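You operate a simulated robot arm through the tools that you are given. There is no shell and no other tool. Be economical: measure what you need, move in short steps, check, and stop when the job is done.

Carry out the task below with a simulated two-armed robot. There is one attempt and no reset: what you move stays moved.

TASK
Put the small yellow lens on the lever bench top away on the yellow lens mat. Then take the white undo driver and put it on top of the white blanking plate. Then fetch the green driver from the fitter bench top and stand it on the black cover plate. Keep to this order. Set down upright: green driver.

It is judged by the outcome, as a careful person would: the job done as asked, and still so three seconds after it is handed in. It fails if anything else is knocked over, pushed out of place, dropped, spilled or broken. A push-on lid holds only when it is set on centred and level and pressed home; a screw cap is set on level and turned clockwise until tight.

THE ROBOT
Two 7-joint arms with two-finger parallel grippers on one trunk, on a base that drives. Base frame: it is fixed to the floor where the robot stands at the start and does not move with it; the origin is under the middle of the robot, x ahead of it, y to its left, z up; the surface under the hand at the start is at about z = 0.82. Units: m, rad, N and s.
The left shoulder is at the start at [0.07, 0.163, 1.12], the right one opposite. With the tool pointing down near the work surface each hand reaches from about 0.4 to 0.88 m from the robot's upright axis, wherever it stands, measured 20 degrees to its own side. Places, roughly: black cover plate (13x11x1 cm) [-1.5, 1.5, 0.8]; green driver [-1.25, 1, 1]; white blanking plate [-3.25, -2.25, 0.75]; yellow lens mat (20x19 cm) [0.48, -3.78, 0.82]. Payload 3.43 kg a hand.
The tool frame of a hand sits at the grasp point between the pads (the TCP): z along the fingers, y along the line on which they close. The tips reach 0.034 m beyond it. Largest opening 0.128 m; finger width 0.024, thickness 0.012; the body of the gripper, 0.048 by 0.13 m, starts 0.096 m behind the TCP.
Orientation is that of the tool frame in the base frame, as [roll, pitch, yaw] about the fixed x, y, z axes, in that order (R = Rz(yaw) Ry(pitch) Rx(roll)). With the fingers straight down and closing along the base's y, the tool's x points along the base's -x, its y along +y and its z along -z.

THE INTERFACE
- The arms move only by the tool apply_moves. It takes "left_targets", "right_targets" or both (then of equal length, played together; a hand with none holds still); each is a list of rows, each a list of 3 entries, a list of its own where there are three numbers: the shift along the tool's x, y, z in mm, then the turn, a rotation vector about the tool's x, y, z in rad, then the finger opening in mm, from 0 to 128. In form: [[[dx, dy, dz], [ax, ay, az], gripper], ...]. A call has 1 to 20 rows; each row is the pose to reach, as a shift and turn from the pose commanded when the call began, along the tool's axes at that moment. Each row takes 0.2 s and may step no farther than 0.05 m and 0.15 rad from the row before; otherwise, or with a gripper value out of range, the whole call is refused. A pose out of reach is approached as far as the arm can. The call stops where the force on the tool passes 40 N (or 10 N more than at its start, if that is more) or the arm is blocked; 0.2 s more then pass. The fingers move at their own pace (about 0.153 m/s each) and stop on an object; they squeeze with about 32 N. The grip force told is the motor's: it shows also when the fingers shut on nothing. Time passes only in rows, and 0.2 s behind the last, so rows that repeat a pose let the fingers close. It gives the time, the measured TCP pose, the force on the tool (base axes), the opening and the grip force at its end, in the units of the frame above (readings bear some noise), with the torque about the TCP (base axes, N m) and any sound that the robot's microphone picked up.
- Cameras (640 x 400 px; columns grow to the right, rows downward): "scene" is now at [0.1426, 0.0041, 1.3626]; the picture's right is [0.03, -1.00, 0.00], its down [-0.45, -0.01, -0.89] and it looks along [0.89, 0.03, -0.45] (base axes); focal length 251 px, centre (320, 200). "left" rides on the left gripper at [0.076, 0.011, -0.16] in its tool frame; the picture's right is [-0.15, 0.99, 0.00], its down [-0.88, -0.13, -0.46] and it looks along [-0.45, -0.07, 0.89] (tool axes); focal length 234 px, centre (320, 200). "right" rides on the right gripper at [0.076, -0.011, -0.16] in its tool frame; the picture's right is [0.15, 0.99, 0.00], its down [-0.88, 0.13, -0.46] and it looks along [-0.45, 0.07, 0.89] (tool axes); focal length 234 px, centre (320, 200). There is no depth. A picture from a camera that has moved, and an enlarged one, comes with that camera's place and axes in the base frame and with its lens.
- get_image(camera): a new picture of that camera. The clock stands still meanwhile.
- slide_trunk(by): slides the trunk up (or, below 0, down) by that many m; the arms and the scene camera ride with it, the base frame stays. It gives what a move gives, with no picture.
- roll_base(legs): drives the robot by 1 to 6 legs, each [ahead, left, turn to the left] in m, m and rad, along the robot's own axes; the way and the turn of a leg run together, so that a leg with both is an arc; at most 1.5 m and 3.142 rad a leg. The arms and the cameras ride along, it lands a little off, and it stops where it bumps. It gives what a move gives.
- pan_tilt(pan, tilt): turns the head with the scene camera to pan (to the left, within 1.501 rad either way) and tilt (down, from -0.506 to 1.204), counted from straight ahead of the robot. It gives what a move gives.
- inspect(camera, box): a new picture of the part [left, top, right, bottom] of that camera's present view, enlarged. The clock stands still meanwhile.
- hand_in(): hands the job in; it is judged then, once.

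Work in short steps. Places have to be worked out from the pictures, the camera data and where the tool is seen: move nearer, look again, correct. Check each grasp and each placing, and mend what went wrong. You have 165 turns and 138 pictures in all, those below and enlarged ones among them. Open the grippers and draw the arms clear of the work before you hand the job in, unless the task says otherwise; then end with one line.

The tools are called after "Emit:" by a JSON object that holds its "method" and its "body". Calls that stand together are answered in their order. apply_moves: Moves the arms, as the interface text tells. Its arguments: {"type":"object","properties":{"left_targets":{"type":"array","items":{"type":"array"}},"right_targets":{"type":"array","items":{"type":"array"}}},"required":[]} The other tools are called the same way: slide_trunk (by) slides the trunk up or down; roll_base (legs) drives the base; pan_tilt (pan, tilt) turns the head that bears the scene camera; get_image (camera) takes a picture; inspect (camera, box) takes an enlarged picture of a part of a camera's view; hand_in () hands the job in.

At the start:

```text
time: 0.0
left_ee_pos: [0.5717, 0.189, 1.1343]
left_ee_rot: [-3.14, 0.0, -3.139]
left_wrist_force: [0.0, -0.5, 0.5]
left_moment: [0.02, -0.01, 0.0]
left_grip_width: 0.128
left_grip_force: 0.2
right_ee_pos: [0.5697, -0.1937, 1.1556]
right_ee_rot: [-3.141, 0.0, 3.14]
right_wrist_force: [0.4, 0.0, -0.1]
right_moment: [0.0, 0.03, 0.02]
right_grip_width: 0.1279
right_grip_force: 0.1
trunk travel left (down, up): [-0.6, 0.34]
robot x, y, heading: [0.0033, -0.0035, -0.0]
head pan, tilt: [0.033, 0.469]
```

scene: 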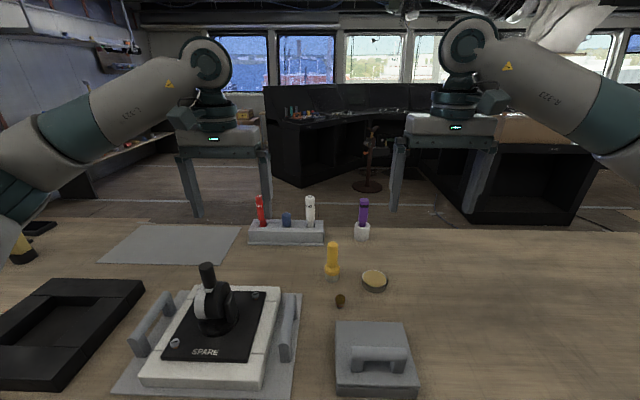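
right: 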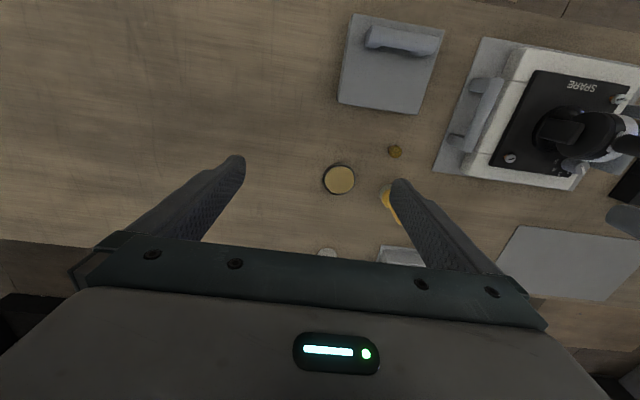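
left: 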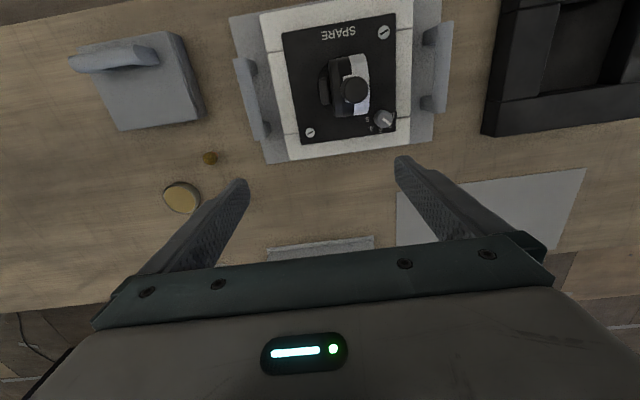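

The bench ahead carries a lever, a yellow disc and a small brown item; I take a closer look at these.

Emit:
{"method": "inspect", "body": {"camera": "scene", "box": [230, 180, 430, 320]}}

Emit:
{"method": "inspect", "body": {"camera": "right", "box": [290, 120, 450, 270]}}

```text
2.86 times, centred on (330, 250) of scene
camera zoom: at [0.1426, 0.0041, 1.3626], right [0.03, -1.0, 0.0], down [-0.45, -0.01, -0.89], along [0.89, 0.03, -0.45], focal length 718 px, centre (291, 57)
```

zoom: 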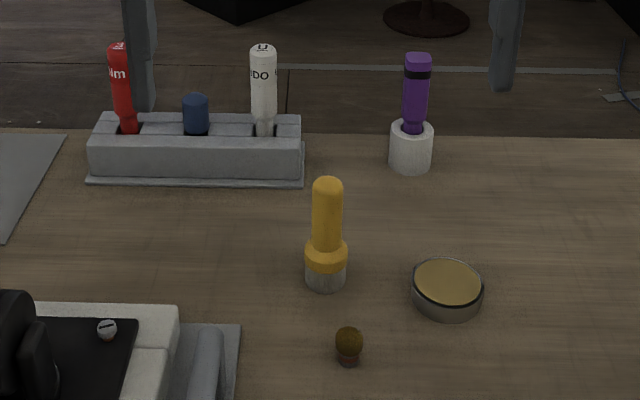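

```text
2.67 times, centred on (370, 195) of right
camera zoom: at [0.4941, -0.2051, 1.3146], right [-0.15, 0.99, 0.0], down [0.88, 0.13, 0.46], along [0.45, 0.07, -0.89], focal length 624 px, centre (187, 213)
```

zoom: 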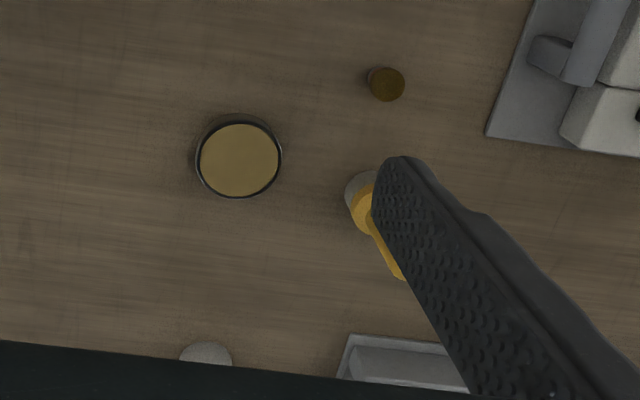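

The small dark-yellow dome is the small lens, at about (0.607, -0.03). I bring the right hand above it with the fingers partly closed.

Emit:
{"method": "apply_moves", "body": {"right_targets": [[[-6, 27, 25], [0, 0, 0], 110], [[-12, 54, 55], [0, 0, 0], 90], [[-18, 82, 85], [0, 0, 0], 70], [[-24, 110, 115], [0, 0, 0], 60], [[-30, 137, 145], [0, 0, 0], 60], [[-37, 164, 175], [0, 0, 0], 60], [[-37, 164, 175], [0, 0, 0], 60]]}}

Emit:
{"method": "get_image", "body": {"camera": "right"}}

Emit:
{"method": "get_image", "body": {"camera": "scene"}}

```text
time: 1.6
left_ee_pos: [0.5702, 0.1881, 1.1337]
left_ee_rot: [-3.141, -0.001, -3.139]
left_wrist_force: [0.2, -0.9, 0.2]
left_moment: [0.05, 0.02, -0.01]
left_grip_width: 0.1283
left_grip_force: 0.0
right_ee_pos: [0.606, -0.0328, 0.9811]
right_ee_rot: [-3.141, -0.001, 3.141]
right_wrist_force: [-0.2, -0.5, 0.6]
right_moment: [0.01, -0.04, 0.0]
right_grip_width: 0.0602
right_grip_force: 0.0
trunk travel left (down, up): [-0.6, 0.34]
robot x, y, heading: [-0.0029, 0.0008, -0.001]
head pan, tilt: [0.033, 0.469]
```

```text
132 pictures are left
camera right: at [0.5306, -0.0439, 1.1396], right [-0.15, 0.99, 0.0], down [0.88, 0.13, 0.46], along [0.45, 0.07, -0.89], focal length 234 px, centre (320, 200)
```

right: 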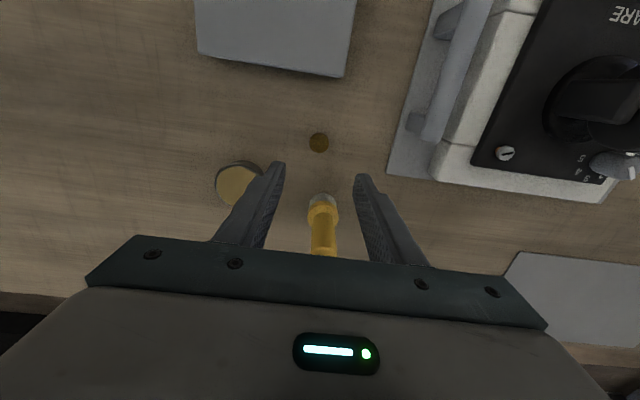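

```text
131 pictures are left
camera scene: at [0.1421, 0.0033, 1.3627], right [0.03, -1.0, 0.0], down [-0.45, -0.01, -0.89], along [0.89, 0.03, -0.45], focal length 251 px, centre (320, 200)
```

scene: 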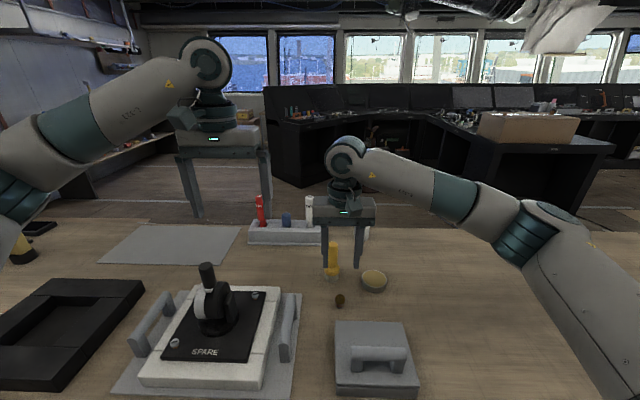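

The lens is at about (0.600, -0.033), lined up with the fingers. I descend toward it with a 6 mm correction.

Emit:
{"method": "apply_moves", "body": {"right_targets": [[[6, 0, 30], [0, 0, 0], 60], [[6, 0, 70], [0, 0, 0], 60], [[6, 0, 100], [0, 0, 0], 60], [[6, 0, 118], [0, 0, 0], 60]]}}

Emit:
{"method": "get_image", "body": {"camera": "right"}}

Emit:
{"method": "inspect", "body": {"camera": "scene", "box": [280, 230, 400, 320]}}

```text
time: 2.6
left_ee_pos: [0.5724, 0.1898, 1.1343]
left_ee_rot: [-3.141, 0.0, -3.139]
left_wrist_force: [-0.7, -0.4, 0.0]
left_moment: [0.05, -0.02, -0.01]
left_grip_width: 0.1281
left_grip_force: 0.1
right_ee_pos: [0.6002, -0.0303, 0.8638]
right_ee_rot: [-3.141, 0.002, -3.141]
right_wrist_force: [0.1, -0.6, -0.1]
right_moment: [0.03, 0.0, 0.01]
right_grip_width: 0.0601
right_grip_force: 0.1
trunk travel left (down, up): [-0.6, 0.34]
robot x, y, heading: [0.0003, 0.0024, -0.001]
head pan, tilt: [0.033, 0.469]
```

```text
130 pictures are left
camera right: at [0.524, -0.0429, 1.0218], right [-0.15, 0.99, 0.0], down [0.88, 0.13, 0.46], along [0.45, 0.07, -0.89], focal length 234 px, centre (320, 200)
```

right: 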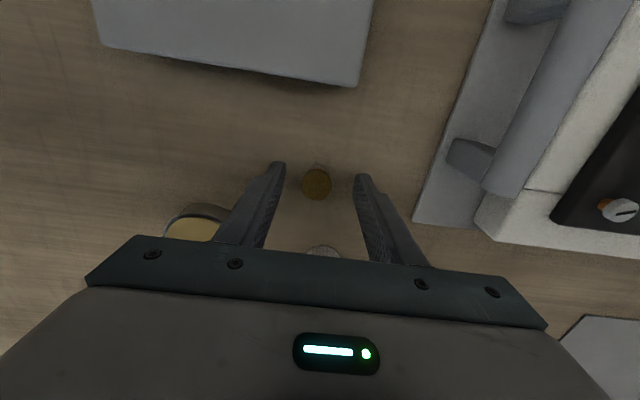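

```text
4.44 times, centred on (340, 275) of scene
camera zoom: at [0.1429, 0.0039, 1.3626], right [0.03, -1.0, 0.0], down [-0.45, -0.01, -0.89], along [0.89, 0.03, -0.45], focal length 1117 px, centre (231, -133)
```

zoom: 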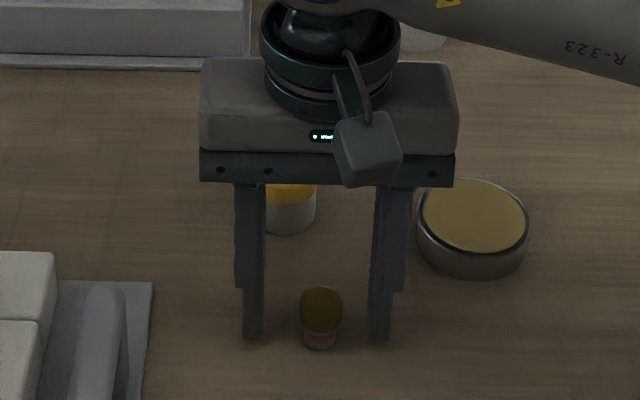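

Lens is centred between the tips. I lower 5 mm more and close.

Emit:
{"method": "apply_moves", "body": {"right_targets": [[[0, -2, 5], [0, 0, 0], 60], [[0, -2, 5], [0, 0, 0], 30], [[0, -2, 5], [0, 0, 0], 5], [[0, -2, 5], [0, 0, 0], 5], [[0, -2, 5], [0, 0, 0], 5]]}}

Emit:
{"method": "get_image", "body": {"camera": "right"}}

```text
time: 3.8
left_ee_pos: [0.5708, 0.1879, 1.1344]
left_ee_rot: [-3.141, 0.0, -3.14]
left_wrist_force: [0.6, 0.5, -0.1]
left_moment: [0.03, 0.0, -0.03]
left_grip_width: 0.128
left_grip_force: 0.0
right_ee_pos: [0.5993, -0.0324, 0.8576]
right_ee_rot: [-3.141, -0.001, -3.141]
right_wrist_force: [0.2, 0.2, 0.2]
right_moment: [0.01, 0.0, 0.02]
right_grip_width: 0.0201
right_grip_force: 32.2
trunk travel left (down, up): [-0.6, 0.34]
robot x, y, heading: [-0.0007, 0.0006, 0.001]
head pan, tilt: [0.033, 0.469]
```

```text
128 pictures are left
camera right: at [0.5243, -0.0447, 1.0168], right [-0.15, 0.99, 0.0], down [0.88, 0.13, 0.46], along [0.45, 0.07, -0.89], focal length 234 px, centre (320, 200)
```

right: 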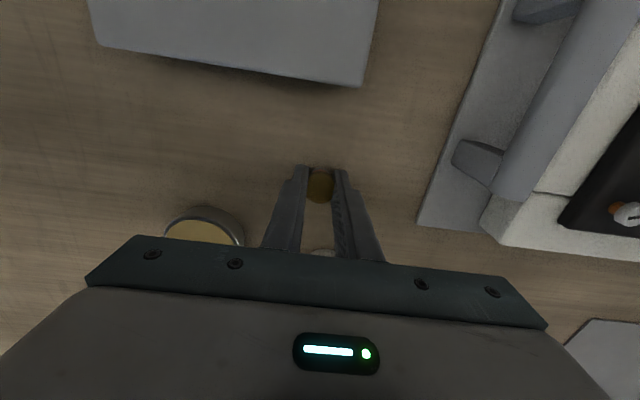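

Gripped at 20 mm wide. I lift straight up and pull back to a travelling pose.

Emit:
{"method": "apply_moves", "body": {"right_targets": [[[0, 0, -20], [0, 0, 0], 5], [[0, 0, -60], [0, 0, 0], 5], [[0, 0, -110], [0, 0, 0], 5], [[0, 0, -160], [0, 0, 0], 5], [[0, -10, -205], [0, 0, 0], 5], [[0, -40, -240], [0, 0, 0], 5], [[20, -80, -265], [0, 0, 0], 5], [[40, -120, -280], [0, 0, 0], 5], [[60, -150, -300], [0, 0, 0], 5]]}}

Emit:
{"method": "inspect", "body": {"camera": "right", "box": [240, 120, 400, 270]}}

Emit:
{"method": "pan_tilt", "body": {"pan": -1.2, "tilt": 0.3}}

Emit:
{"method": "get_image", "body": {"camera": "scene"}}

```text
refused: row 7 steps farther than a row can; nothing moved
```

```text
2.67 times, centred on (320, 195) of right
camera zoom: at [0.5243, -0.0447, 1.0168], right [-0.15, 0.99, 0.0], down [0.88, 0.13, 0.46], along [0.45, 0.07, -0.89], focal length 624 px, centre (320, 213)
```

zoom: 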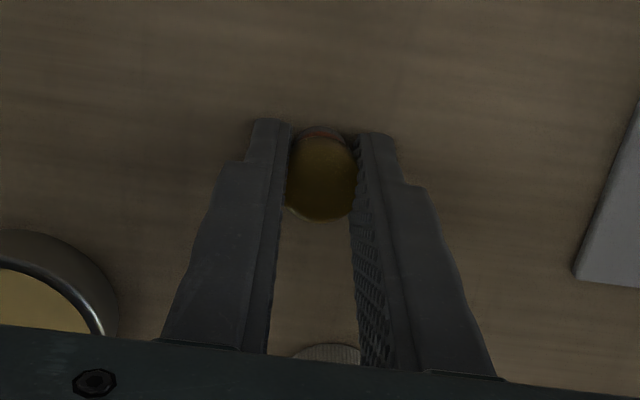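

```text
time: 5.2
left_ee_pos: [0.5724, 0.1897, 1.1334]
left_ee_rot: [-3.141, 0.0, -3.139]
left_wrist_force: [0.3, -0.4, 0.0]
left_moment: [0.0, 0.02, -0.01]
left_grip_width: 0.128
left_grip_force: 0.1
right_ee_pos: [0.6003, -0.0328, 0.8571]
right_ee_rot: [-3.141, 0.0, -3.141]
right_wrist_force: [-0.6, 0.2, 0.1]
right_moment: [-0.04, -0.03, 0.02]
right_grip_width: 0.0198
right_grip_force: 32.1
trunk travel left (down, up): [-0.6, 0.34]
robot x, y, heading: [0.0022, -0.0002, -0.0]
head pan, tilt: [-1.201, 0.3]
```

```text
126 pictures are left
camera scene: at [0.0849, -0.0859, 1.3782], right [-0.93, -0.36, 0.0], down [-0.11, 0.28, -0.96], along [0.35, -0.89, -0.3], focal length 251 px, centre (320, 200)
```

scene: 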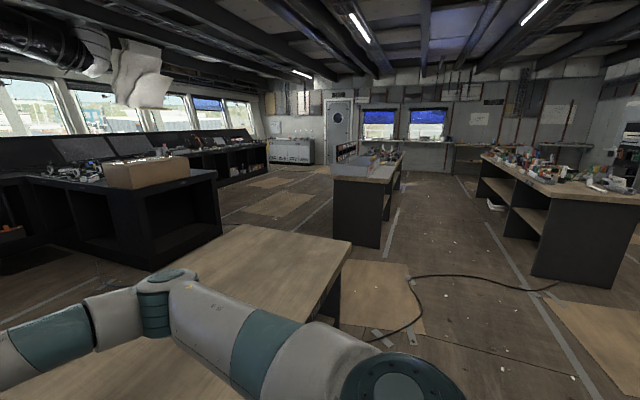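

The last call of rows was refused (one step too long); the grip is still good. I lift the lens with smaller steps. The mat bench is ahead along -y, reachable from its -x side.

Emit:
{"method": "apply_moves", "body": {"right_targets": [[[0, 0, -20], [0, 0, 0], 5], [[0, 0, -60], [0, 0, 0], 5], [[0, 0, -105], [0, 0, 0], 5], [[0, 0, -150], [0, 0, 0], 5], [[0, -10, -195], [0, 0, 0], 5], [[10, -40, -225], [0, 0, 0], 5], [[25, -75, -250], [0, 0, 0], 5], [[45, -110, -270], [0, 0, 0], 5], [[65, -145, -290], [0, 0, 0], 5], [[90, -160, -300], [0, 0, 0], 5]]}}

Emit:
{"method": "inspect", "body": {"camera": "right", "box": [240, 120, 400, 270]}}

Emit:
{"method": "pan_tilt", "body": {"pan": 0.033, "tilt": 0.8}}

Emit:
{"method": "get_image", "body": {"camera": "scene"}}

```text
time: 7.4
left_ee_pos: [0.5702, 0.1902, 1.1346]
left_ee_rot: [3.14, -0.001, -3.14]
left_wrist_force: [0.2, 0.7, -0.1]
left_moment: [0.0, -0.06, 0.0]
left_grip_width: 0.1282
left_grip_force: 0.1
right_ee_pos: [0.51, -0.1909, 1.1595]
right_ee_rot: [-3.139, -0.001, -3.141]
right_wrist_force: [-0.8, -1.1, 0.4]
right_moment: [-0.01, -0.02, 0.04]
right_grip_width: 0.022
right_grip_force: 32.1
trunk travel left (down, up): [-0.6, 0.34]
robot x, y, heading: [-0.0004, -0.0039, -0.002]
head pan, tilt: [-1.201, 0.3]
```

```text
2.67 times, centred on (320, 195) of right
camera zoom: at [0.4349, -0.2029, 1.3183], right [-0.15, 0.99, 0.0], down [0.88, 0.13, 0.46], along [0.45, 0.07, -0.89], focal length 624 px, centre (320, 213)
```

zoom: 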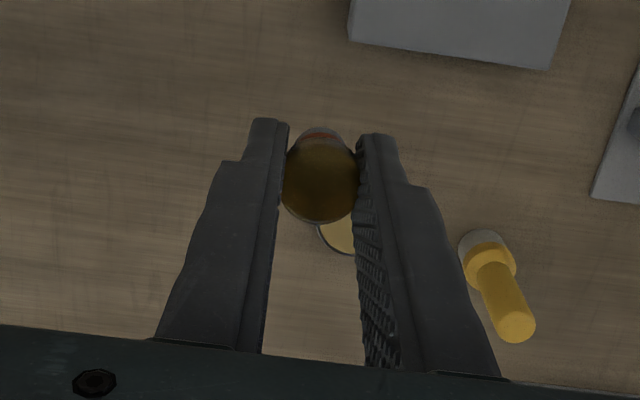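

```text
time: 8.8
left_ee_pos: [0.5707, 0.1884, 1.135]
left_ee_rot: [-3.141, 0.0, -3.139]
left_wrist_force: [-0.5, -1.5, 0.4]
left_moment: [0.04, -0.01, 0.03]
left_grip_width: 0.128
left_grip_force: 0.0
right_ee_pos: [0.5119, -0.1908, 1.1583]
right_ee_rot: [3.141, 0.001, 3.141]
right_wrist_force: [0.6, -0.1, 0.1]
right_moment: [0.0, -0.01, 0.0]
right_grip_width: 0.022
right_grip_force: 31.9
trunk travel left (down, up): [-0.6, 0.34]
robot x, y, heading: [0.0007, -0.0004, -0.003]
head pan, tilt: [0.033, 0.799]
```

```text
124 pictures are left
camera scene: at [0.1317, 0.0037, 1.3339], right [0.03, -1.0, 0.0], down [-0.72, -0.02, -0.7], along [0.7, 0.02, -0.72], focal length 251 px, centre (320, 200)
```

scene: 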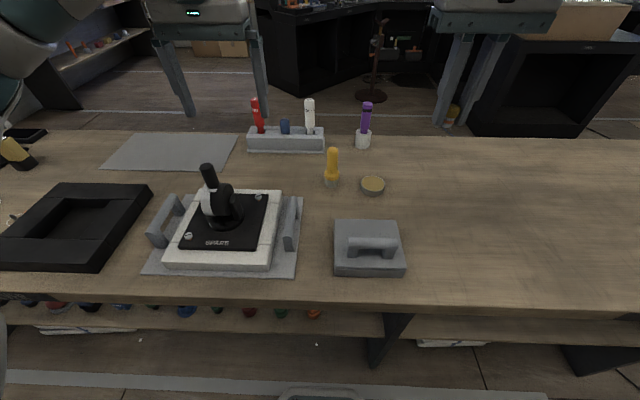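

The lens is held. I back off from the bench and strafe to the right partway, then look.

Emit:
{"method": "roll_base", "body": {"legs": [[-0.35, 0, 0], [0, -1.0, 0], [0, -0.9, 0]]}}

Emit:
{"method": "pan_tilt", "body": {"pan": -1.1, "tilt": 0.45}}

Emit:
{"method": "get_image", "body": {"camera": "scene"}}

```text
time: 20.1
left_ee_pos: [0.2231, -1.6859, 1.1339]
left_ee_rot: [3.141, -0.001, 3.14]
left_wrist_force: [0.4, 0.0, 0.4]
left_moment: [-0.01, -0.03, -0.01]
left_grip_width: 0.1281
left_grip_force: 0.1
right_ee_pos: [0.1627, -2.0661, 1.1591]
right_ee_rot: [-3.141, 0.0, 3.14]
right_wrist_force: [-0.2, -1.1, 1.0]
right_moment: [-0.01, -0.01, 0.0]
right_grip_width: 0.0218
right_grip_force: 32.0
trunk travel left (down, up): [-0.6, 0.34]
robot x, y, heading: [-0.3465, -1.874, -0.003]
head pan, tilt: [0.033, 0.799]
```

```text
time: 21.5
left_ee_pos: [0.223, -1.6868, 1.134]
left_ee_rot: [-3.141, 0.001, 3.141]
left_wrist_force: [-0.4, 0.4, -0.4]
left_moment: [-0.01, 0.0, 0.02]
left_grip_width: 0.1278
left_grip_force: 0.0
right_ee_pos: [0.163, -2.0664, 1.1585]
right_ee_rot: [-3.141, 0.001, 3.141]
right_wrist_force: [-0.1, -0.3, -0.5]
right_moment: [0.01, -0.01, 0.01]
right_grip_width: 0.0219
right_grip_force: 32.3
trunk travel left (down, up): [-0.6, 0.34]
robot x, y, heading: [-0.3505, -1.8747, -0.004]
head pan, tilt: [-1.1, 0.45]
```

```text
123 pictures are left
camera scene: at [-0.2554, -1.9556, 1.3643], right [-0.89, -0.45, 0.0], down [-0.2, 0.39, -0.9], along [0.41, -0.8, -0.44], focal length 251 px, centre (320, 200)
```

scene: 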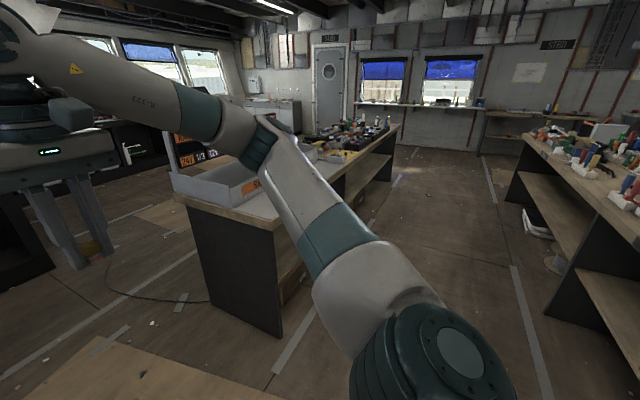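

The aisle is clear between the mat bench (edge x≈0.29) and the one behind. I strafe on to y≈-3.75.

Emit:
{"method": "roll_base", "body": {"legs": [[0, -0.95, 0], [0, -0.93, 0]]}}

Emit:
{"method": "pan_tilt", "body": {"pan": 0.0, "tilt": 0.6}}

Emit:
{"method": "get_image", "body": {"camera": "scene"}}

```text
time: 31.1
left_ee_pos: [0.2036, -3.605, 1.1337]
left_ee_rot: [-3.141, 0.0, 3.134]
left_wrist_force: [-0.4, -0.5, 0.6]
left_moment: [0.01, -0.01, 0.02]
left_grip_width: 0.1279
left_grip_force: 0.0
right_ee_pos: [0.1412, -3.9843, 1.1601]
right_ee_rot: [3.141, 0.0, 3.132]
right_wrist_force: [0.7, -0.2, 0.7]
right_moment: [0.02, 0.02, 0.01]
right_grip_width: 0.022
right_grip_force: 32.0
trunk travel left (down, up): [-0.6, 0.34]
robot x, y, heading: [-0.3691, -3.7901, -0.007]
head pan, tilt: [-1.1, 0.45]
```

```text
time: 32.4
left_ee_pos: [0.2053, -3.6051, 1.1343]
left_ee_rot: [-3.141, 0.0, 3.133]
left_wrist_force: [-0.2, 0.3, -0.1]
left_moment: [-0.01, 0.0, 0.0]
left_grip_width: 0.128
left_grip_force: 0.2
right_ee_pos: [0.1409, -3.9836, 1.1587]
right_ee_rot: [-3.141, 0.0, 3.132]
right_wrist_force: [-0.4, 0.4, 0.2]
right_moment: [0.0, -0.05, 0.0]
right_grip_width: 0.0218
right_grip_force: 32.4
trunk travel left (down, up): [-0.6, 0.34]
robot x, y, heading: [-0.3695, -3.7907, -0.012]
head pan, tilt: [0.0, 0.6]
```

```text
122 pictures are left
camera scene: at [-0.2289, -3.7887, 1.3507], right [-0.01, -1.0, 0.0], down [-0.57, 0.01, -0.82], along [0.82, -0.01, -0.57], focal length 251 px, centre (320, 200)
```

scene: 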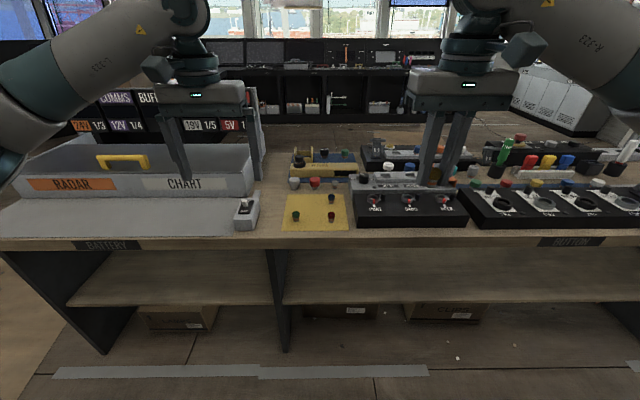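

Emit:
{"method": "inspect", "body": {"camera": "scene", "box": [220, 135, 380, 245]}}

```text
3.64 times, centred on (300, 190) of scene
camera zoom: at [-0.2289, -3.7887, 1.3507], right [-0.01, -1.0, 0.0], down [-0.57, 0.01, -0.82], along [0.82, -0.01, -0.57], focal length 914 px, centre (393, 236)
```

zoom: 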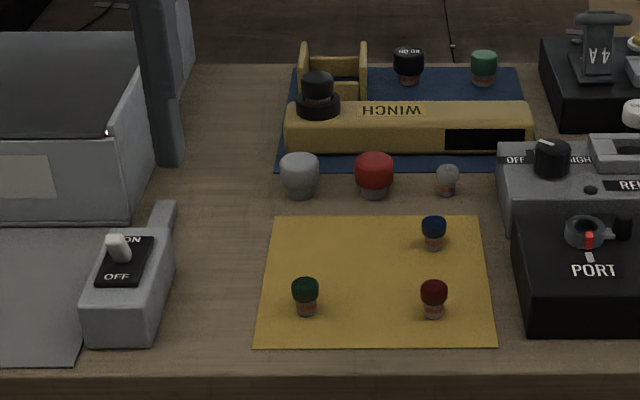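

The yellow mat holds green, blue and red small lenses, so the dark-yellow one is right; its free corner is about (0.50, -3.73). I raise and retract the left hand for clearance, then drive up to the bench.

Emit:
{"method": "apply_moves", "body": {"left_targets": [[[25, 0, -25], [0, 0, 0], 128], [[50, 0, -50], [0, 0, 0], 128], [[75, 0, -75], [0, 0, 0], 128], [[100, 0, -100], [0, 0, 0], 128]]}}

Emit:
{"method": "roll_base", "body": {"legs": [[0.0, 0.08, 0.01], [0.29, 0, 0]]}}

Emit:
{"method": "get_image", "body": {"camera": "right"}}

Emit:
{"method": "get_image", "body": {"camera": "scene"}}

```text
time: 33.4
left_ee_pos: [0.1019, -3.6035, 1.2326]
left_ee_rot: [-3.141, 0.004, 3.134]
left_wrist_force: [-1.4, 0.9, 0.5]
left_moment: [0.05, -0.02, -0.01]
left_grip_width: 0.1278
left_grip_force: 0.1
right_ee_pos: [0.14, -3.9844, 1.1593]
right_ee_rot: [-3.141, 0.002, 3.131]
right_wrist_force: [-0.4, 0.5, -0.7]
right_moment: [-0.01, -0.02, -0.01]
right_grip_width: 0.0219
right_grip_force: 32.0
trunk travel left (down, up): [-0.6, 0.34]
robot x, y, heading: [-0.3676, -3.7849, -0.012]
head pan, tilt: [0.0, 0.6]
```

```text
time: 36.0
left_ee_pos: [0.3942, -3.5144, 1.2312]
left_ee_rot: [-3.141, 0.001, -3.137]
left_wrist_force: [0.0, 1.2, -0.1]
left_moment: [0.03, 0.0, 0.03]
left_grip_width: 0.128
left_grip_force: 0.1
right_ee_pos: [0.436, -3.8956, 1.1594]
right_ee_rot: [-3.14, -0.001, -3.135]
right_wrist_force: [0.2, -0.4, 0.2]
right_moment: [0.01, 0.02, -0.01]
right_grip_width: 0.022
right_grip_force: 32.2
trunk travel left (down, up): [-0.6, 0.34]
robot x, y, heading: [-0.0714, -3.7058, 0.002]
head pan, tilt: [0.0, 0.6]
```

```text
120 pictures are left
camera right: at [0.3611, -3.9075, 1.3181], right [-0.15, 0.99, 0.0], down [0.88, 0.13, 0.46], along [0.45, 0.07, -0.89], focal length 234 px, centre (320, 200)
```

right: 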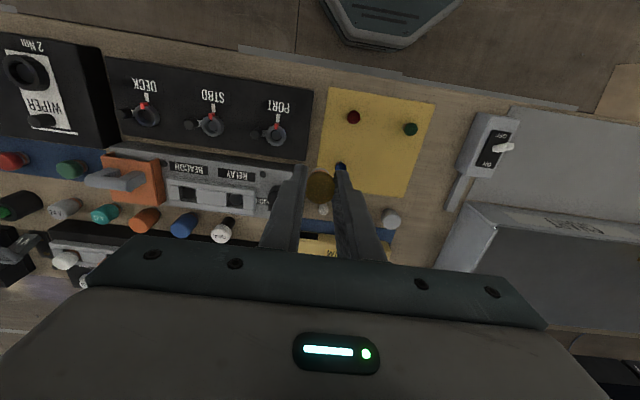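

```text
119 pictures are left
camera scene: at [0.0639, -3.7049, 1.3508], right [0.0, -1.0, 0.0], down [-0.57, 0.0, -0.82], along [0.82, 0.0, -0.57], focal length 251 px, centre (320, 200)
```

scene: 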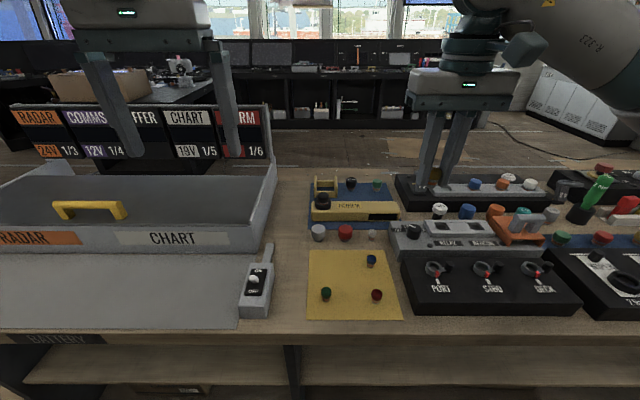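

Refined target on the mat: (0.505, -3.725). I move above it laterally, then partway down.

Emit:
{"method": "apply_moves", "body": {"right_targets": [[[-17, 43, 0], [0, 0, 0], 5], [[-34, 86, 0], [0, 0, 0], 5], [[-51, 129, 0], [0, 0, 0], 5], [[-69, 171, 0], [0, 0, 0], 5], [[-69, 171, 45], [0, 0, 0], 5], [[-69, 171, 90], [0, 0, 0], 5], [[-69, 171, 135], [0, 0, 0], 5], [[-69, 171, 180], [0, 0, 0], 5], [[-69, 171, 220], [0, 0, 0], 5], [[-69, 171, 220], [0, 0, 0], 5]]}}

Emit:
{"method": "get_image", "body": {"camera": "right"}}

Emit:
{"method": "inspect", "body": {"camera": "scene", "box": [270, 210, 430, 330]}}

```text
time: 38.2
left_ee_pos: [0.3948, -3.515, 1.2307]
left_ee_rot: [3.141, -0.001, -3.137]
left_wrist_force: [0.4, 0.9, 0.3]
left_moment: [0.0, -0.04, 0.03]
left_grip_width: 0.1279
left_grip_force: 0.0
right_ee_pos: [0.5033, -3.7245, 0.9356]
right_ee_rot: [-3.141, 0.002, -3.139]
right_wrist_force: [0.8, -0.2, -0.4]
right_moment: [0.02, -0.02, -0.01]
right_grip_width: 0.0216
right_grip_force: 32.0
trunk travel left (down, up): [-0.6, 0.34]
robot x, y, heading: [-0.0715, -3.7078, 0.003]
head pan, tilt: [0.0, 0.6]
```

```text
118 pictures are left
camera right: at [0.4279, -3.7371, 1.0947], right [-0.15, 0.99, 0.0], down [0.88, 0.13, 0.46], along [0.45, 0.07, -0.89], focal length 234 px, centre (320, 200)
```

right: 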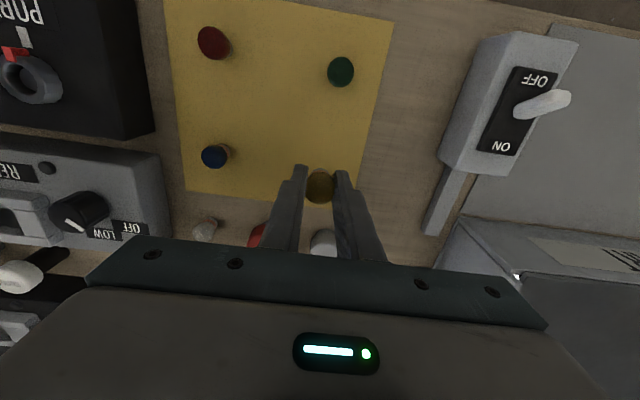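

```text
3.33 times, centred on (350, 270) of scene
camera zoom: at [0.0636, -3.7046, 1.3508], right [0.0, -1.0, 0.0], down [-0.56, 0.0, -0.83], along [0.83, 0.0, -0.56], focal length 838 px, centre (220, -33)
```

zoom: 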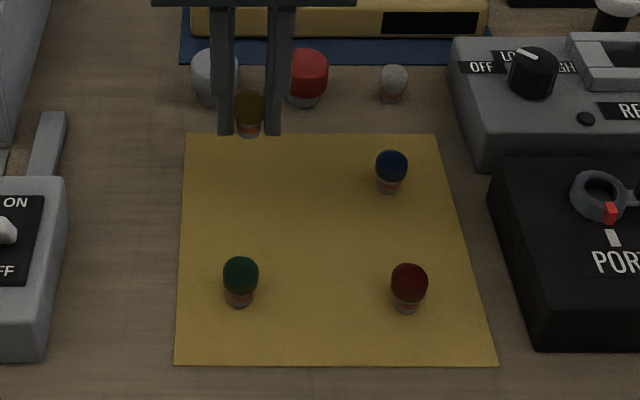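

Lens is well over the mat. I descend to just above the height at which it was gripped.

Emit:
{"method": "apply_moves", "body": {"right_targets": [[[0, 0, 35], [0, 0, 0], 5], [[0, 0, 60], [0, 0, 0], 5], [[0, 0, 70], [0, 0, 0], 5], [[0, 0, 74], [0, 0, 0], 5]]}}

Emit:
{"method": "inspect", "body": {"camera": "scene", "box": [270, 210, 430, 330]}}

```text
time: 39.2
left_ee_pos: [0.395, -3.5155, 1.2314]
left_ee_rot: [3.141, -0.002, -3.136]
left_wrist_force: [-0.8, 0.1, -0.4]
left_moment: [0.01, 0.0, 0.01]
left_grip_width: 0.1279
left_grip_force: 0.0
right_ee_pos: [0.5038, -3.7257, 0.8639]
right_ee_rot: [3.141, 0.002, -3.135]
right_wrist_force: [0.3, 0.4, -0.3]
right_moment: [-0.01, 0.0, -0.02]
right_grip_width: 0.0218
right_grip_force: 32.2
trunk travel left (down, up): [-0.6, 0.34]
robot x, y, heading: [-0.0741, -3.7034, 0.009]
head pan, tilt: [0.0, 0.6]
```

```text
3.33 times, centred on (350, 270) of scene
camera zoom: at [0.064, -3.7048, 1.3507], right [0.0, -1.0, 0.0], down [-0.57, 0.0, -0.82], along [0.82, 0.0, -0.57], focal length 838 px, centre (220, -33)
```

zoom: 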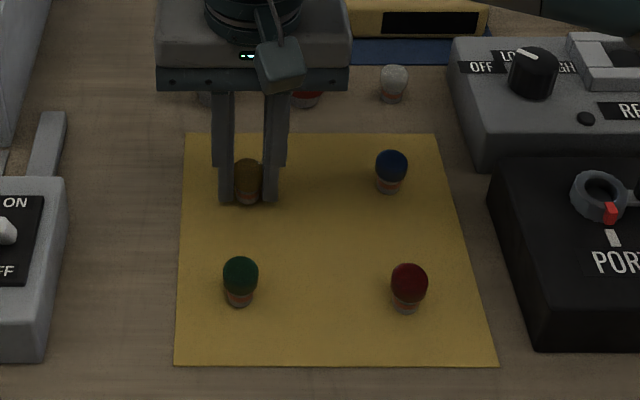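

The lens base is nearly at the mat. I lower in millimetre steps to feel contact.

Emit:
{"method": "apply_moves", "body": {"right_targets": [[[0, 0, 2], [0, 0, 0], 5], [[0, 0, 4], [0, 0, 0], 5], [[0, 0, 6], [0, 0, 0], 5]]}}

```text
time: 40.0
left_ee_pos: [0.3956, -3.5144, 1.2312]
left_ee_rot: [3.141, 0.001, -3.136]
left_wrist_force: [-0.8, -0.1, 0.8]
left_moment: [-0.02, -0.01, -0.02]
left_grip_width: 0.1279
left_grip_force: 0.0
right_ee_pos: [0.5044, -3.7245, 0.8601]
right_ee_rot: [3.142, -0.001, -3.137]
right_wrist_force: [-1.6, -0.1, 0.0]
right_moment: [0.0, 0.03, -0.01]
right_grip_width: 0.0219
right_grip_force: 31.9
trunk travel left (down, up): [-0.6, 0.34]
robot x, y, heading: [-0.0762, -3.7096, 0.003]
head pan, tilt: [0.0, 0.6]
```

Force shows no clear contact; I go 2 mm further and wait.

Emit:
{"method": "apply_moves", "body": {"right_targets": [[[0, 0, 2], [0, 0, 0], 5], [[0, 0, 2], [0, 0, 0], 5], [[0, 0, 2], [0, 0, 0], 5]]}}

Emit:
{"method": "inspect", "body": {"camera": "scene", "box": [310, 230, 370, 280]}}

```text
time: 40.9
left_ee_pos: [0.3944, -3.5147, 1.2321]
left_ee_rot: [-3.141, 0.001, -3.136]
left_wrist_force: [0.1, -0.1, -0.6]
left_moment: [-0.05, -0.03, 0.01]
left_grip_width: 0.1277
left_grip_force: 0.0
right_ee_pos: [0.5031, -3.7248, 0.8586]
right_ee_rot: [3.141, 0.004, -3.137]
right_wrist_force: [1.1, -0.1, 13.4]
right_moment: [0.02, -0.04, -0.02]
right_grip_width: 0.0219
right_grip_force: 31.5
trunk travel left (down, up): [-0.6, 0.34]
robot x, y, heading: [-0.0773, -3.7037, 0.009]
head pan, tilt: [0.0, 0.6]
```

```text
8.00 times, centred on (340, 255) of scene
camera zoom: at [0.0627, -3.7048, 1.351], right [0.0, -1.0, 0.0], down [-0.56, 0.0, -0.83], along [0.83, 0.0, -0.56], focal length 2011 px, centre (160, -240)
```

zoom: 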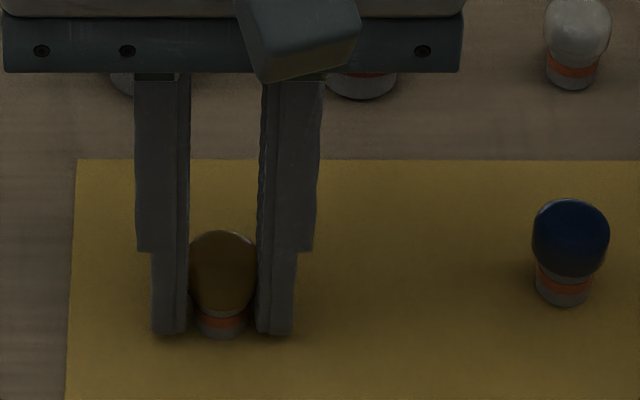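

Contact at 13 N, lens upright on the mat. I relax 1 mm, open, then rise straight up.

Emit:
{"method": "apply_moves", "body": {"right_targets": [[[0, 0, -1], [0, 0, 0], 12], [[0, 0, -1], [0, 0, 0], 35], [[0, 0, -1], [0, 0, 0], 50], [[0, 0, -1], [0, 0, 0], 50], [[0, 0, -30], [0, 0, 0], 50], [[0, 0, -75], [0, 0, 0], 50], [[0, 0, -120], [0, 0, 0], 50], [[0, 0, -165], [0, 0, 0], 50], [[0, 0, -210], [0, 0, 0], 50], [[0, 0, -255], [0, 0, 0], 50], [[0, 0, -300], [0, 0, 0], 50]]}}

Emit:
{"method": "inspect", "body": {"camera": "scene", "box": [270, 210, 430, 330]}}

```text
time: 43.2
left_ee_pos: [0.3929, -3.5147, 1.2318]
left_ee_rot: [-3.14, 0.001, -3.136]
left_wrist_force: [1.3, 0.5, 0.5]
left_moment: [-0.01, -0.01, 0.02]
left_grip_width: 0.1282
left_grip_force: 0.1
right_ee_pos: [0.5057, -3.725, 1.159]
right_ee_rot: [3.141, 0.001, -3.137]
right_wrist_force: [-0.4, 0.0, -0.6]
right_moment: [-0.02, -0.03, 0.03]
right_grip_width: 0.0501
right_grip_force: 0.0
trunk travel left (down, up): [-0.6, 0.34]
robot x, y, heading: [-0.0764, -3.7079, 0.006]
head pan, tilt: [0.0, 0.6]
```

```text
3.33 times, centred on (350, 270) of scene
camera zoom: at [0.0627, -3.7045, 1.3508], right [0.0, -1.0, 0.0], down [-0.56, 0.0, -0.83], along [0.83, 0.0, -0.56], focal length 838 px, centre (220, -33)
```

zoom: 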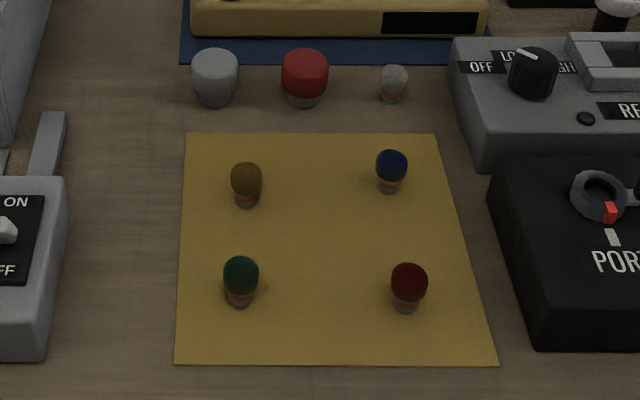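

The lens stands on the mat. The undo driver sits near the far edge of the lever bench, so I'll approach it from the far side: back out, go to the gap between benches, turn round and reverse through.

Emit:
{"method": "roll_base", "body": {"legs": [[-0.28, 0, 0], [0, 0.95, 0], [0, 0.95, 0], [0, 0, 1.57], [0, 0, 1.57]]}}

Emit:
{"method": "pan_tilt", "body": {"pan": 1.4, "tilt": 0.5}}

Emit:
{"method": "get_image", "body": {"camera": "scene"}}

Emit:
{"method": "pan_tilt", "body": {"pan": -1.45, "tilt": 0.5}}

Emit:
{"method": "get_image", "body": {"camera": "scene"}}

Emit:
{"method": "pan_tilt", "body": {"pan": 0, "tilt": 0.4}}

Emit:
{"method": "get_image", "body": {"camera": "scene"}}

```text
time: 61.9
left_ee_pos: [-0.8468, -2.0026, 1.2301]
left_ee_rot: [3.142, 0.001, -0.004]
left_wrist_force: [-0.3, -0.2, -0.1]
left_moment: [0.05, 0.04, 0.02]
left_grip_width: 0.128
left_grip_force: 0.0
right_ee_pos: [-0.9563, -1.791, 1.1594]
right_ee_rot: [3.141, 0.001, -0.005]
right_wrist_force: [0.4, 0.2, -0.5]
right_moment: [0.0, -0.03, 0.01]
right_grip_width: 0.05
right_grip_force: 0.1
trunk travel left (down, up): [-0.6, 0.34]
robot x, y, heading: [-0.3729, -1.8151, 3.138]
head pan, tilt: [0.0, 0.6]
```

```text
time: 63.4
left_ee_pos: [-0.8482, -2.0028, 1.2305]
left_ee_rot: [3.141, 0.0, -0.003]
left_wrist_force: [0.7, -0.5, -0.9]
left_moment: [0.02, -0.01, -0.01]
left_grip_width: 0.1279
left_grip_force: 0.1
right_ee_pos: [-0.9567, -1.7915, 1.1577]
right_ee_rot: [3.141, 0.0, -0.005]
right_wrist_force: [-0.3, 0.5, 0.0]
right_moment: [0.0, 0.04, 0.04]
right_grip_width: 0.05
right_grip_force: 0.1
trunk travel left (down, up): [-0.6, 0.34]
robot x, y, heading: [-0.3743, -1.8155, 3.137]
head pan, tilt: [1.4, 0.499]
```

```text
113 pictures are left
camera scene: at [-0.4406, -1.9032, 1.3598], right [-0.98, 0.18, 0.0], down [0.08, 0.47, -0.88], along [-0.15, -0.86, -0.48], focal length 251 px, centre (320, 200)
```

scene: 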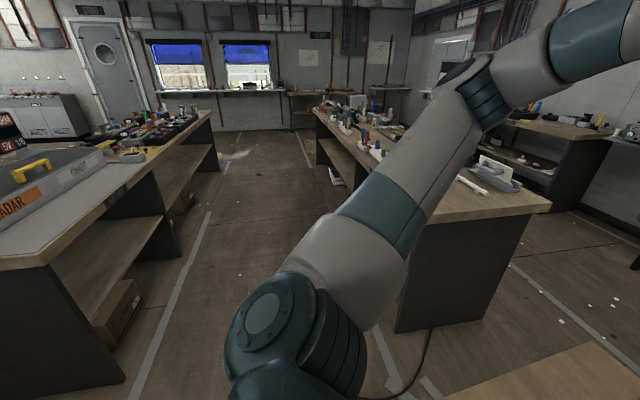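

```text
time: 65.9
left_ee_pos: [-0.8482, -2.0028, 1.2321]
left_ee_rot: [3.141, 0.0, -0.004]
left_wrist_force: [-0.4, -1.2, -0.3]
left_moment: [-0.02, -0.02, -0.02]
left_grip_width: 0.1279
left_grip_force: 0.0
right_ee_pos: [-0.9566, -1.791, 1.1582]
right_ee_rot: [-3.141, 0.0, -0.005]
right_wrist_force: [0.2, -0.5, -1.4]
right_moment: [0.02, -0.04, -0.03]
right_grip_width: 0.0502
right_grip_force: 0.0
trunk travel left (down, up): [-0.6, 0.34]
robot x, y, heading: [-0.3767, -1.8119, 3.139]
head pan, tilt: [-1.45, 0.499]
```

```text
112 pictures are left
camera scene: at [-0.4352, -1.7232, 1.3598], right [0.99, 0.12, 0.0], down [0.06, -0.48, -0.88], along [-0.1, 0.87, -0.48], focal length 251 px, centre (320, 200)
```

scene: 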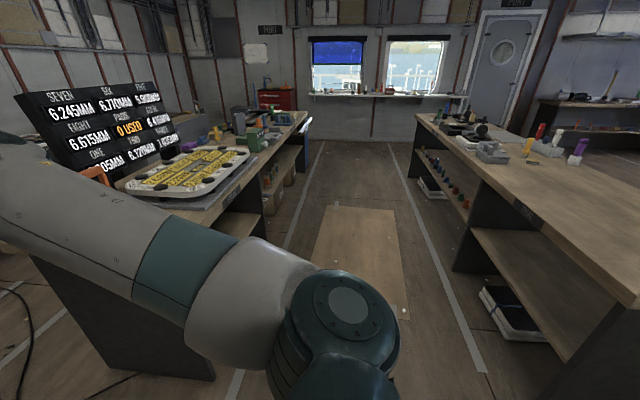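

```text
time: 67.5
left_ee_pos: [-0.8472, -2.0032, 1.2304]
left_ee_rot: [3.141, 0.0, -0.004]
left_wrist_force: [0.0, 0.2, 0.4]
left_moment: [-0.01, -0.01, -0.03]
left_grip_width: 0.1276
left_grip_force: 0.1
right_ee_pos: [-0.9572, -1.7918, 1.1585]
right_ee_rot: [3.14, 0.001, -0.006]
right_wrist_force: [-0.4, 0.5, -0.9]
right_moment: [-0.02, 0.01, 0.05]
right_grip_width: 0.05
right_grip_force: 0.1
trunk travel left (down, up): [-0.6, 0.34]
robot x, y, heading: [-0.3739, -1.8153, 3.141]
head pan, tilt: [0.0, 0.4]
```

```text
111 pictures are left
camera scene: at [-0.5173, -1.813, 1.3689], right [0.01, 1.0, 0.0], down [0.39, 0.0, -0.92], along [-0.92, 0.01, -0.39], focal length 251 px, centre (320, 200)
```

scene: 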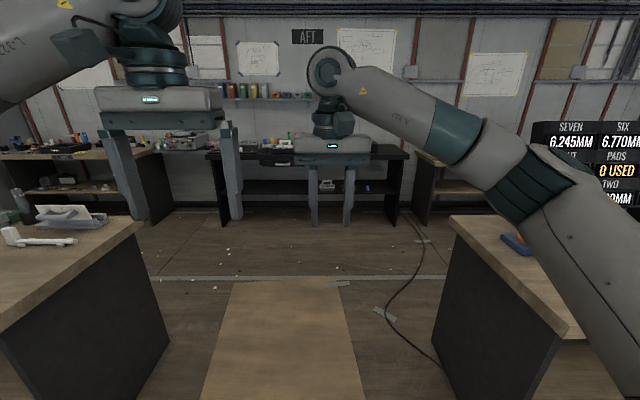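

The gap is clear. I reverse through it to x≈1.55, then strafe along the far side of the lever bench to y≈0.1.

Emit:
{"method": "roll_base", "body": {"legs": [[-1.0, 0, 0], [-0.95, 0, 0], [0, -0.95, 0], [0, -0.9, 0]]}}

Emit:
{"method": "pan_tilt", "body": {"pan": 0, "tilt": 0.6}}

Emit:
{"method": "get_image", "body": {"camera": "scene"}}

```text
time: 86.2
left_ee_pos: [1.1143, -0.1422, 1.2302]
left_ee_rot: [-3.14, -0.002, -0.008]
left_wrist_force: [0.4, -0.3, -0.8]
left_moment: [0.02, 0.02, -0.01]
left_grip_width: 0.1281
left_grip_force: 0.1
right_ee_pos: [1.0051, 0.0692, 1.1588]
right_ee_rot: [3.141, -0.001, -0.011]
right_wrist_force: [-0.5, -0.4, -0.2]
right_moment: [-0.02, -0.03, -0.01]
right_grip_width: 0.05
right_grip_force: 0.1
trunk travel left (down, up): [-0.6, 0.34]
robot x, y, heading: [1.5894, 0.0465, 3.131]
head pan, tilt: [0.0, 0.4]
```

```text
time: 87.0
left_ee_pos: [1.114, -0.1429, 1.2314]
left_ee_rot: [3.141, -0.002, -0.007]
left_wrist_force: [-0.6, -0.2, -0.7]
left_moment: [0.02, 0.0, 0.0]
left_grip_width: 0.1281
left_grip_force: 0.1
right_ee_pos: [1.0056, 0.0691, 1.1576]
right_ee_rot: [3.14, 0.0, -0.011]
right_wrist_force: [0.8, 0.8, 0.5]
right_moment: [-0.01, 0.01, -0.01]
right_grip_width: 0.0501
right_grip_force: 0.0
trunk travel left (down, up): [-0.6, 0.34]
robot x, y, heading: [1.5874, 0.0412, 3.131]
head pan, tilt: [0.0, 0.6]
```

```text
110 pictures are left
camera scene: at [1.4491, 0.0447, 1.3508], right [0.01, 1.0, 0.0], down [0.56, -0.01, -0.83], along [-0.83, 0.01, -0.56], focal length 251 px, centre (320, 200)
```

scene: 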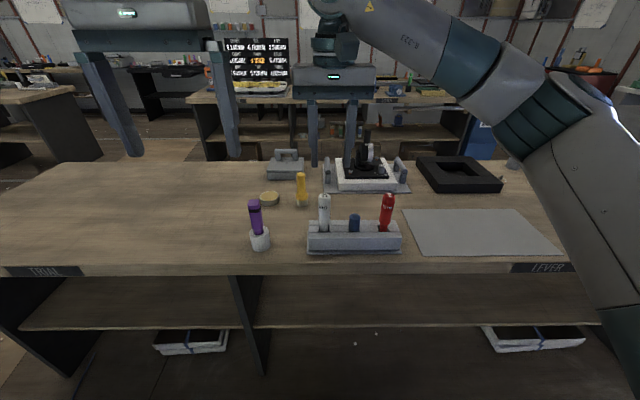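

The rack is within reach from here; white driver at about (0.894, 0.064), top z≈0.99. I bring the right hand above it and look.

Emit:
{"method": "apply_moves", "body": {"right_targets": [[[-37, 2, 0], [0, 0, 0], 60], [[-74, 4, 0], [0, 0, 0], 60], [[-112, 5, 30], [0, 0, 0], 60], [[-112, 5, 70], [0, 0, 0], 60], [[-112, 5, 70], [0, 0, 0], 60]]}}

Emit:
{"method": "get_image", "body": {"camera": "right"}}

Emit:
{"method": "inspect", "body": {"camera": "scene", "box": [240, 130, 420, 260]}}

```text
time: 88.2
left_ee_pos: [1.1145, -0.1444, 1.2313]
left_ee_rot: [-3.139, 0.001, -0.009]
left_wrist_force: [-0.6, 0.1, -0.1]
left_moment: [0.0, -0.02, 0.01]
left_grip_width: 0.128
left_grip_force: 0.0
right_ee_pos: [0.893, 0.0643, 1.0874]
right_ee_rot: [-3.14, -0.001, -0.01]
right_wrist_force: [1.0, -0.1, -0.4]
right_moment: [0.03, 0.03, 0.02]
right_grip_width: 0.0601
right_grip_force: 0.0
trunk travel left (down, up): [-0.6, 0.34]
robot x, y, heading: [1.5855, 0.0389, 3.129]
head pan, tilt: [0.0, 0.6]
```

```text
109 pictures are left
camera right: at [0.9691, 0.074, 1.2472], right [0.14, -0.99, 0.0], down [-0.88, -0.12, 0.46], along [-0.45, -0.06, -0.89], focal length 234 px, centre (320, 200)
```

right: 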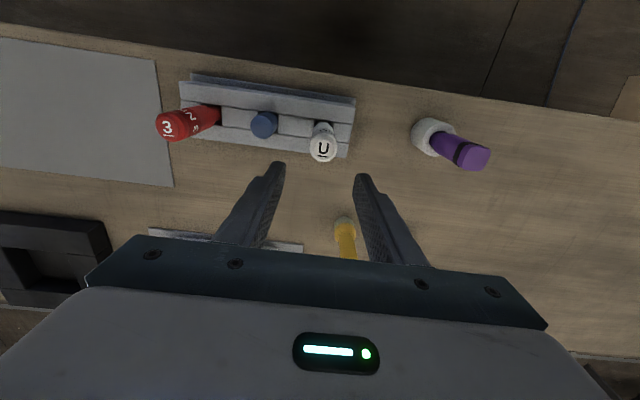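

```text
3.08 times, centred on (330, 195) of scene
camera zoom: at [1.4498, 0.0439, 1.3508], right [0.01, 1.0, 0.0], down [0.56, -0.01, -0.83], along [-0.83, 0.01, -0.56], focal length 773 px, centre (289, 215)
```

zoom: 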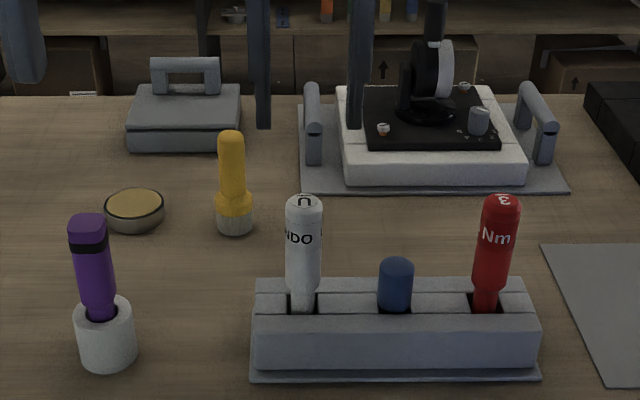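

White driver axis is at about (0.904, 0.062). I descend around its handle, then close.

Emit:
{"method": "apply_moves", "body": {"right_targets": [[[11, 2, 0], [0, 0, 0], 60], [[11, 2, 40], [0, 0, 0], 60], [[11, 2, 80], [0, 0, 0], 60], [[11, 2, 125], [0, 0, 0], 60], [[11, 2, 125], [0, 0, 0], 60]]}}

Emit:
{"method": "get_image", "body": {"camera": "right"}}

Emit:
{"method": "inspect", "body": {"camera": "scene", "box": [240, 130, 420, 260]}}

```text
time: 89.4
left_ee_pos: [1.1144, -0.1418, 1.2316]
left_ee_rot: [3.141, 0.0, -0.008]
left_wrist_force: [0.4, 0.4, -0.4]
left_moment: [0.03, 0.02, 0.0]
left_grip_width: 0.1281
left_grip_force: 0.1
right_ee_pos: [0.9053, 0.0654, 0.9637]
right_ee_rot: [-3.142, 0.001, -0.011]
right_wrist_force: [0.3, 0.0, 0.4]
right_moment: [0.06, 0.04, 0.0]
right_grip_width: 0.06
right_grip_force: 0.0
trunk travel left (down, up): [-0.6, 0.34]
robot x, y, heading: [1.5855, 0.0407, 3.133]
head pan, tilt: [0.0, 0.6]
```

```text
107 pictures are left
camera right: at [0.9817, 0.0754, 1.1218], right [0.14, -0.99, 0.0], down [-0.88, -0.12, 0.46], along [-0.45, -0.06, -0.89], focal length 234 px, centre (320, 200)
```

right: 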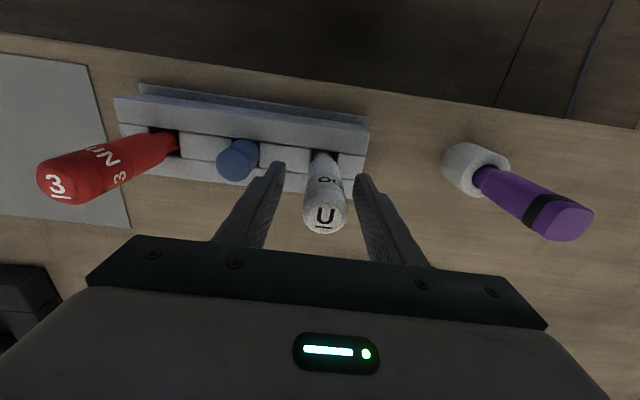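

```text
3.08 times, centred on (330, 195) of scene
camera zoom: at [1.4495, 0.0441, 1.3508], right [0.01, 1.0, 0.0], down [0.56, -0.01, -0.83], along [-0.83, 0.01, -0.56], focal length 773 px, centre (289, 215)
```

zoom: 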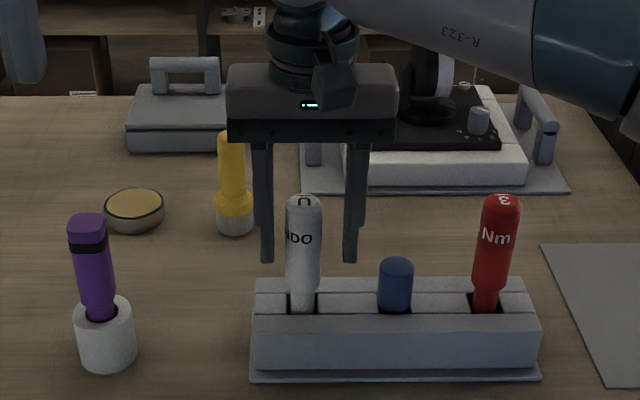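

The driver is centred between the fingers. I lower 12 mm more and close.

Emit:
{"method": "apply_moves", "body": {"right_targets": [[[0, 3, 12], [0, 0, 0], 60], [[0, 3, 12], [0, 0, 0], 40], [[0, 3, 12], [0, 0, 0], 15], [[0, 3, 12], [0, 0, 0], 10], [[0, 3, 12], [0, 0, 0], 10]]}}

Emit:
{"method": "get_image", "body": {"camera": "right"}}

```text
time: 90.6
left_ee_pos: [1.1132, -0.1435, 1.2304]
left_ee_rot: [3.14, -0.001, -0.009]
left_wrist_force: [-0.1, -0.9, -0.5]
left_moment: [-0.03, 0.0, 0.0]
left_grip_width: 0.128
left_grip_force: 0.0
right_ee_pos: [0.905, 0.0605, 0.9506]
right_ee_rot: [-3.141, 0.0, -0.01]
right_wrist_force: [-0.2, 0.0, 1.4]
right_moment: [0.01, 0.04, 0.01]
right_grip_width: 0.0314
right_grip_force: 32.1
trunk travel left (down, up): [-0.6, 0.34]
robot x, y, heading: [1.5896, 0.044, 3.132]
head pan, tilt: [0.0, 0.6]
```

```text
105 pictures are left
camera right: at [0.9814, 0.0709, 1.1092], right [0.14, -0.99, 0.0], down [-0.88, -0.12, 0.46], along [-0.45, -0.06, -0.89], focal length 234 px, centre (320, 200)
```

right: 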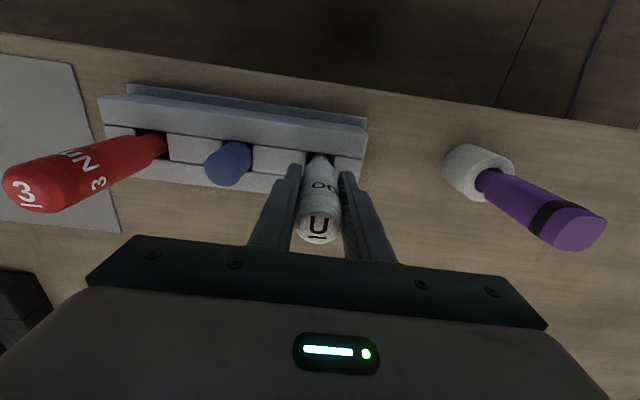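

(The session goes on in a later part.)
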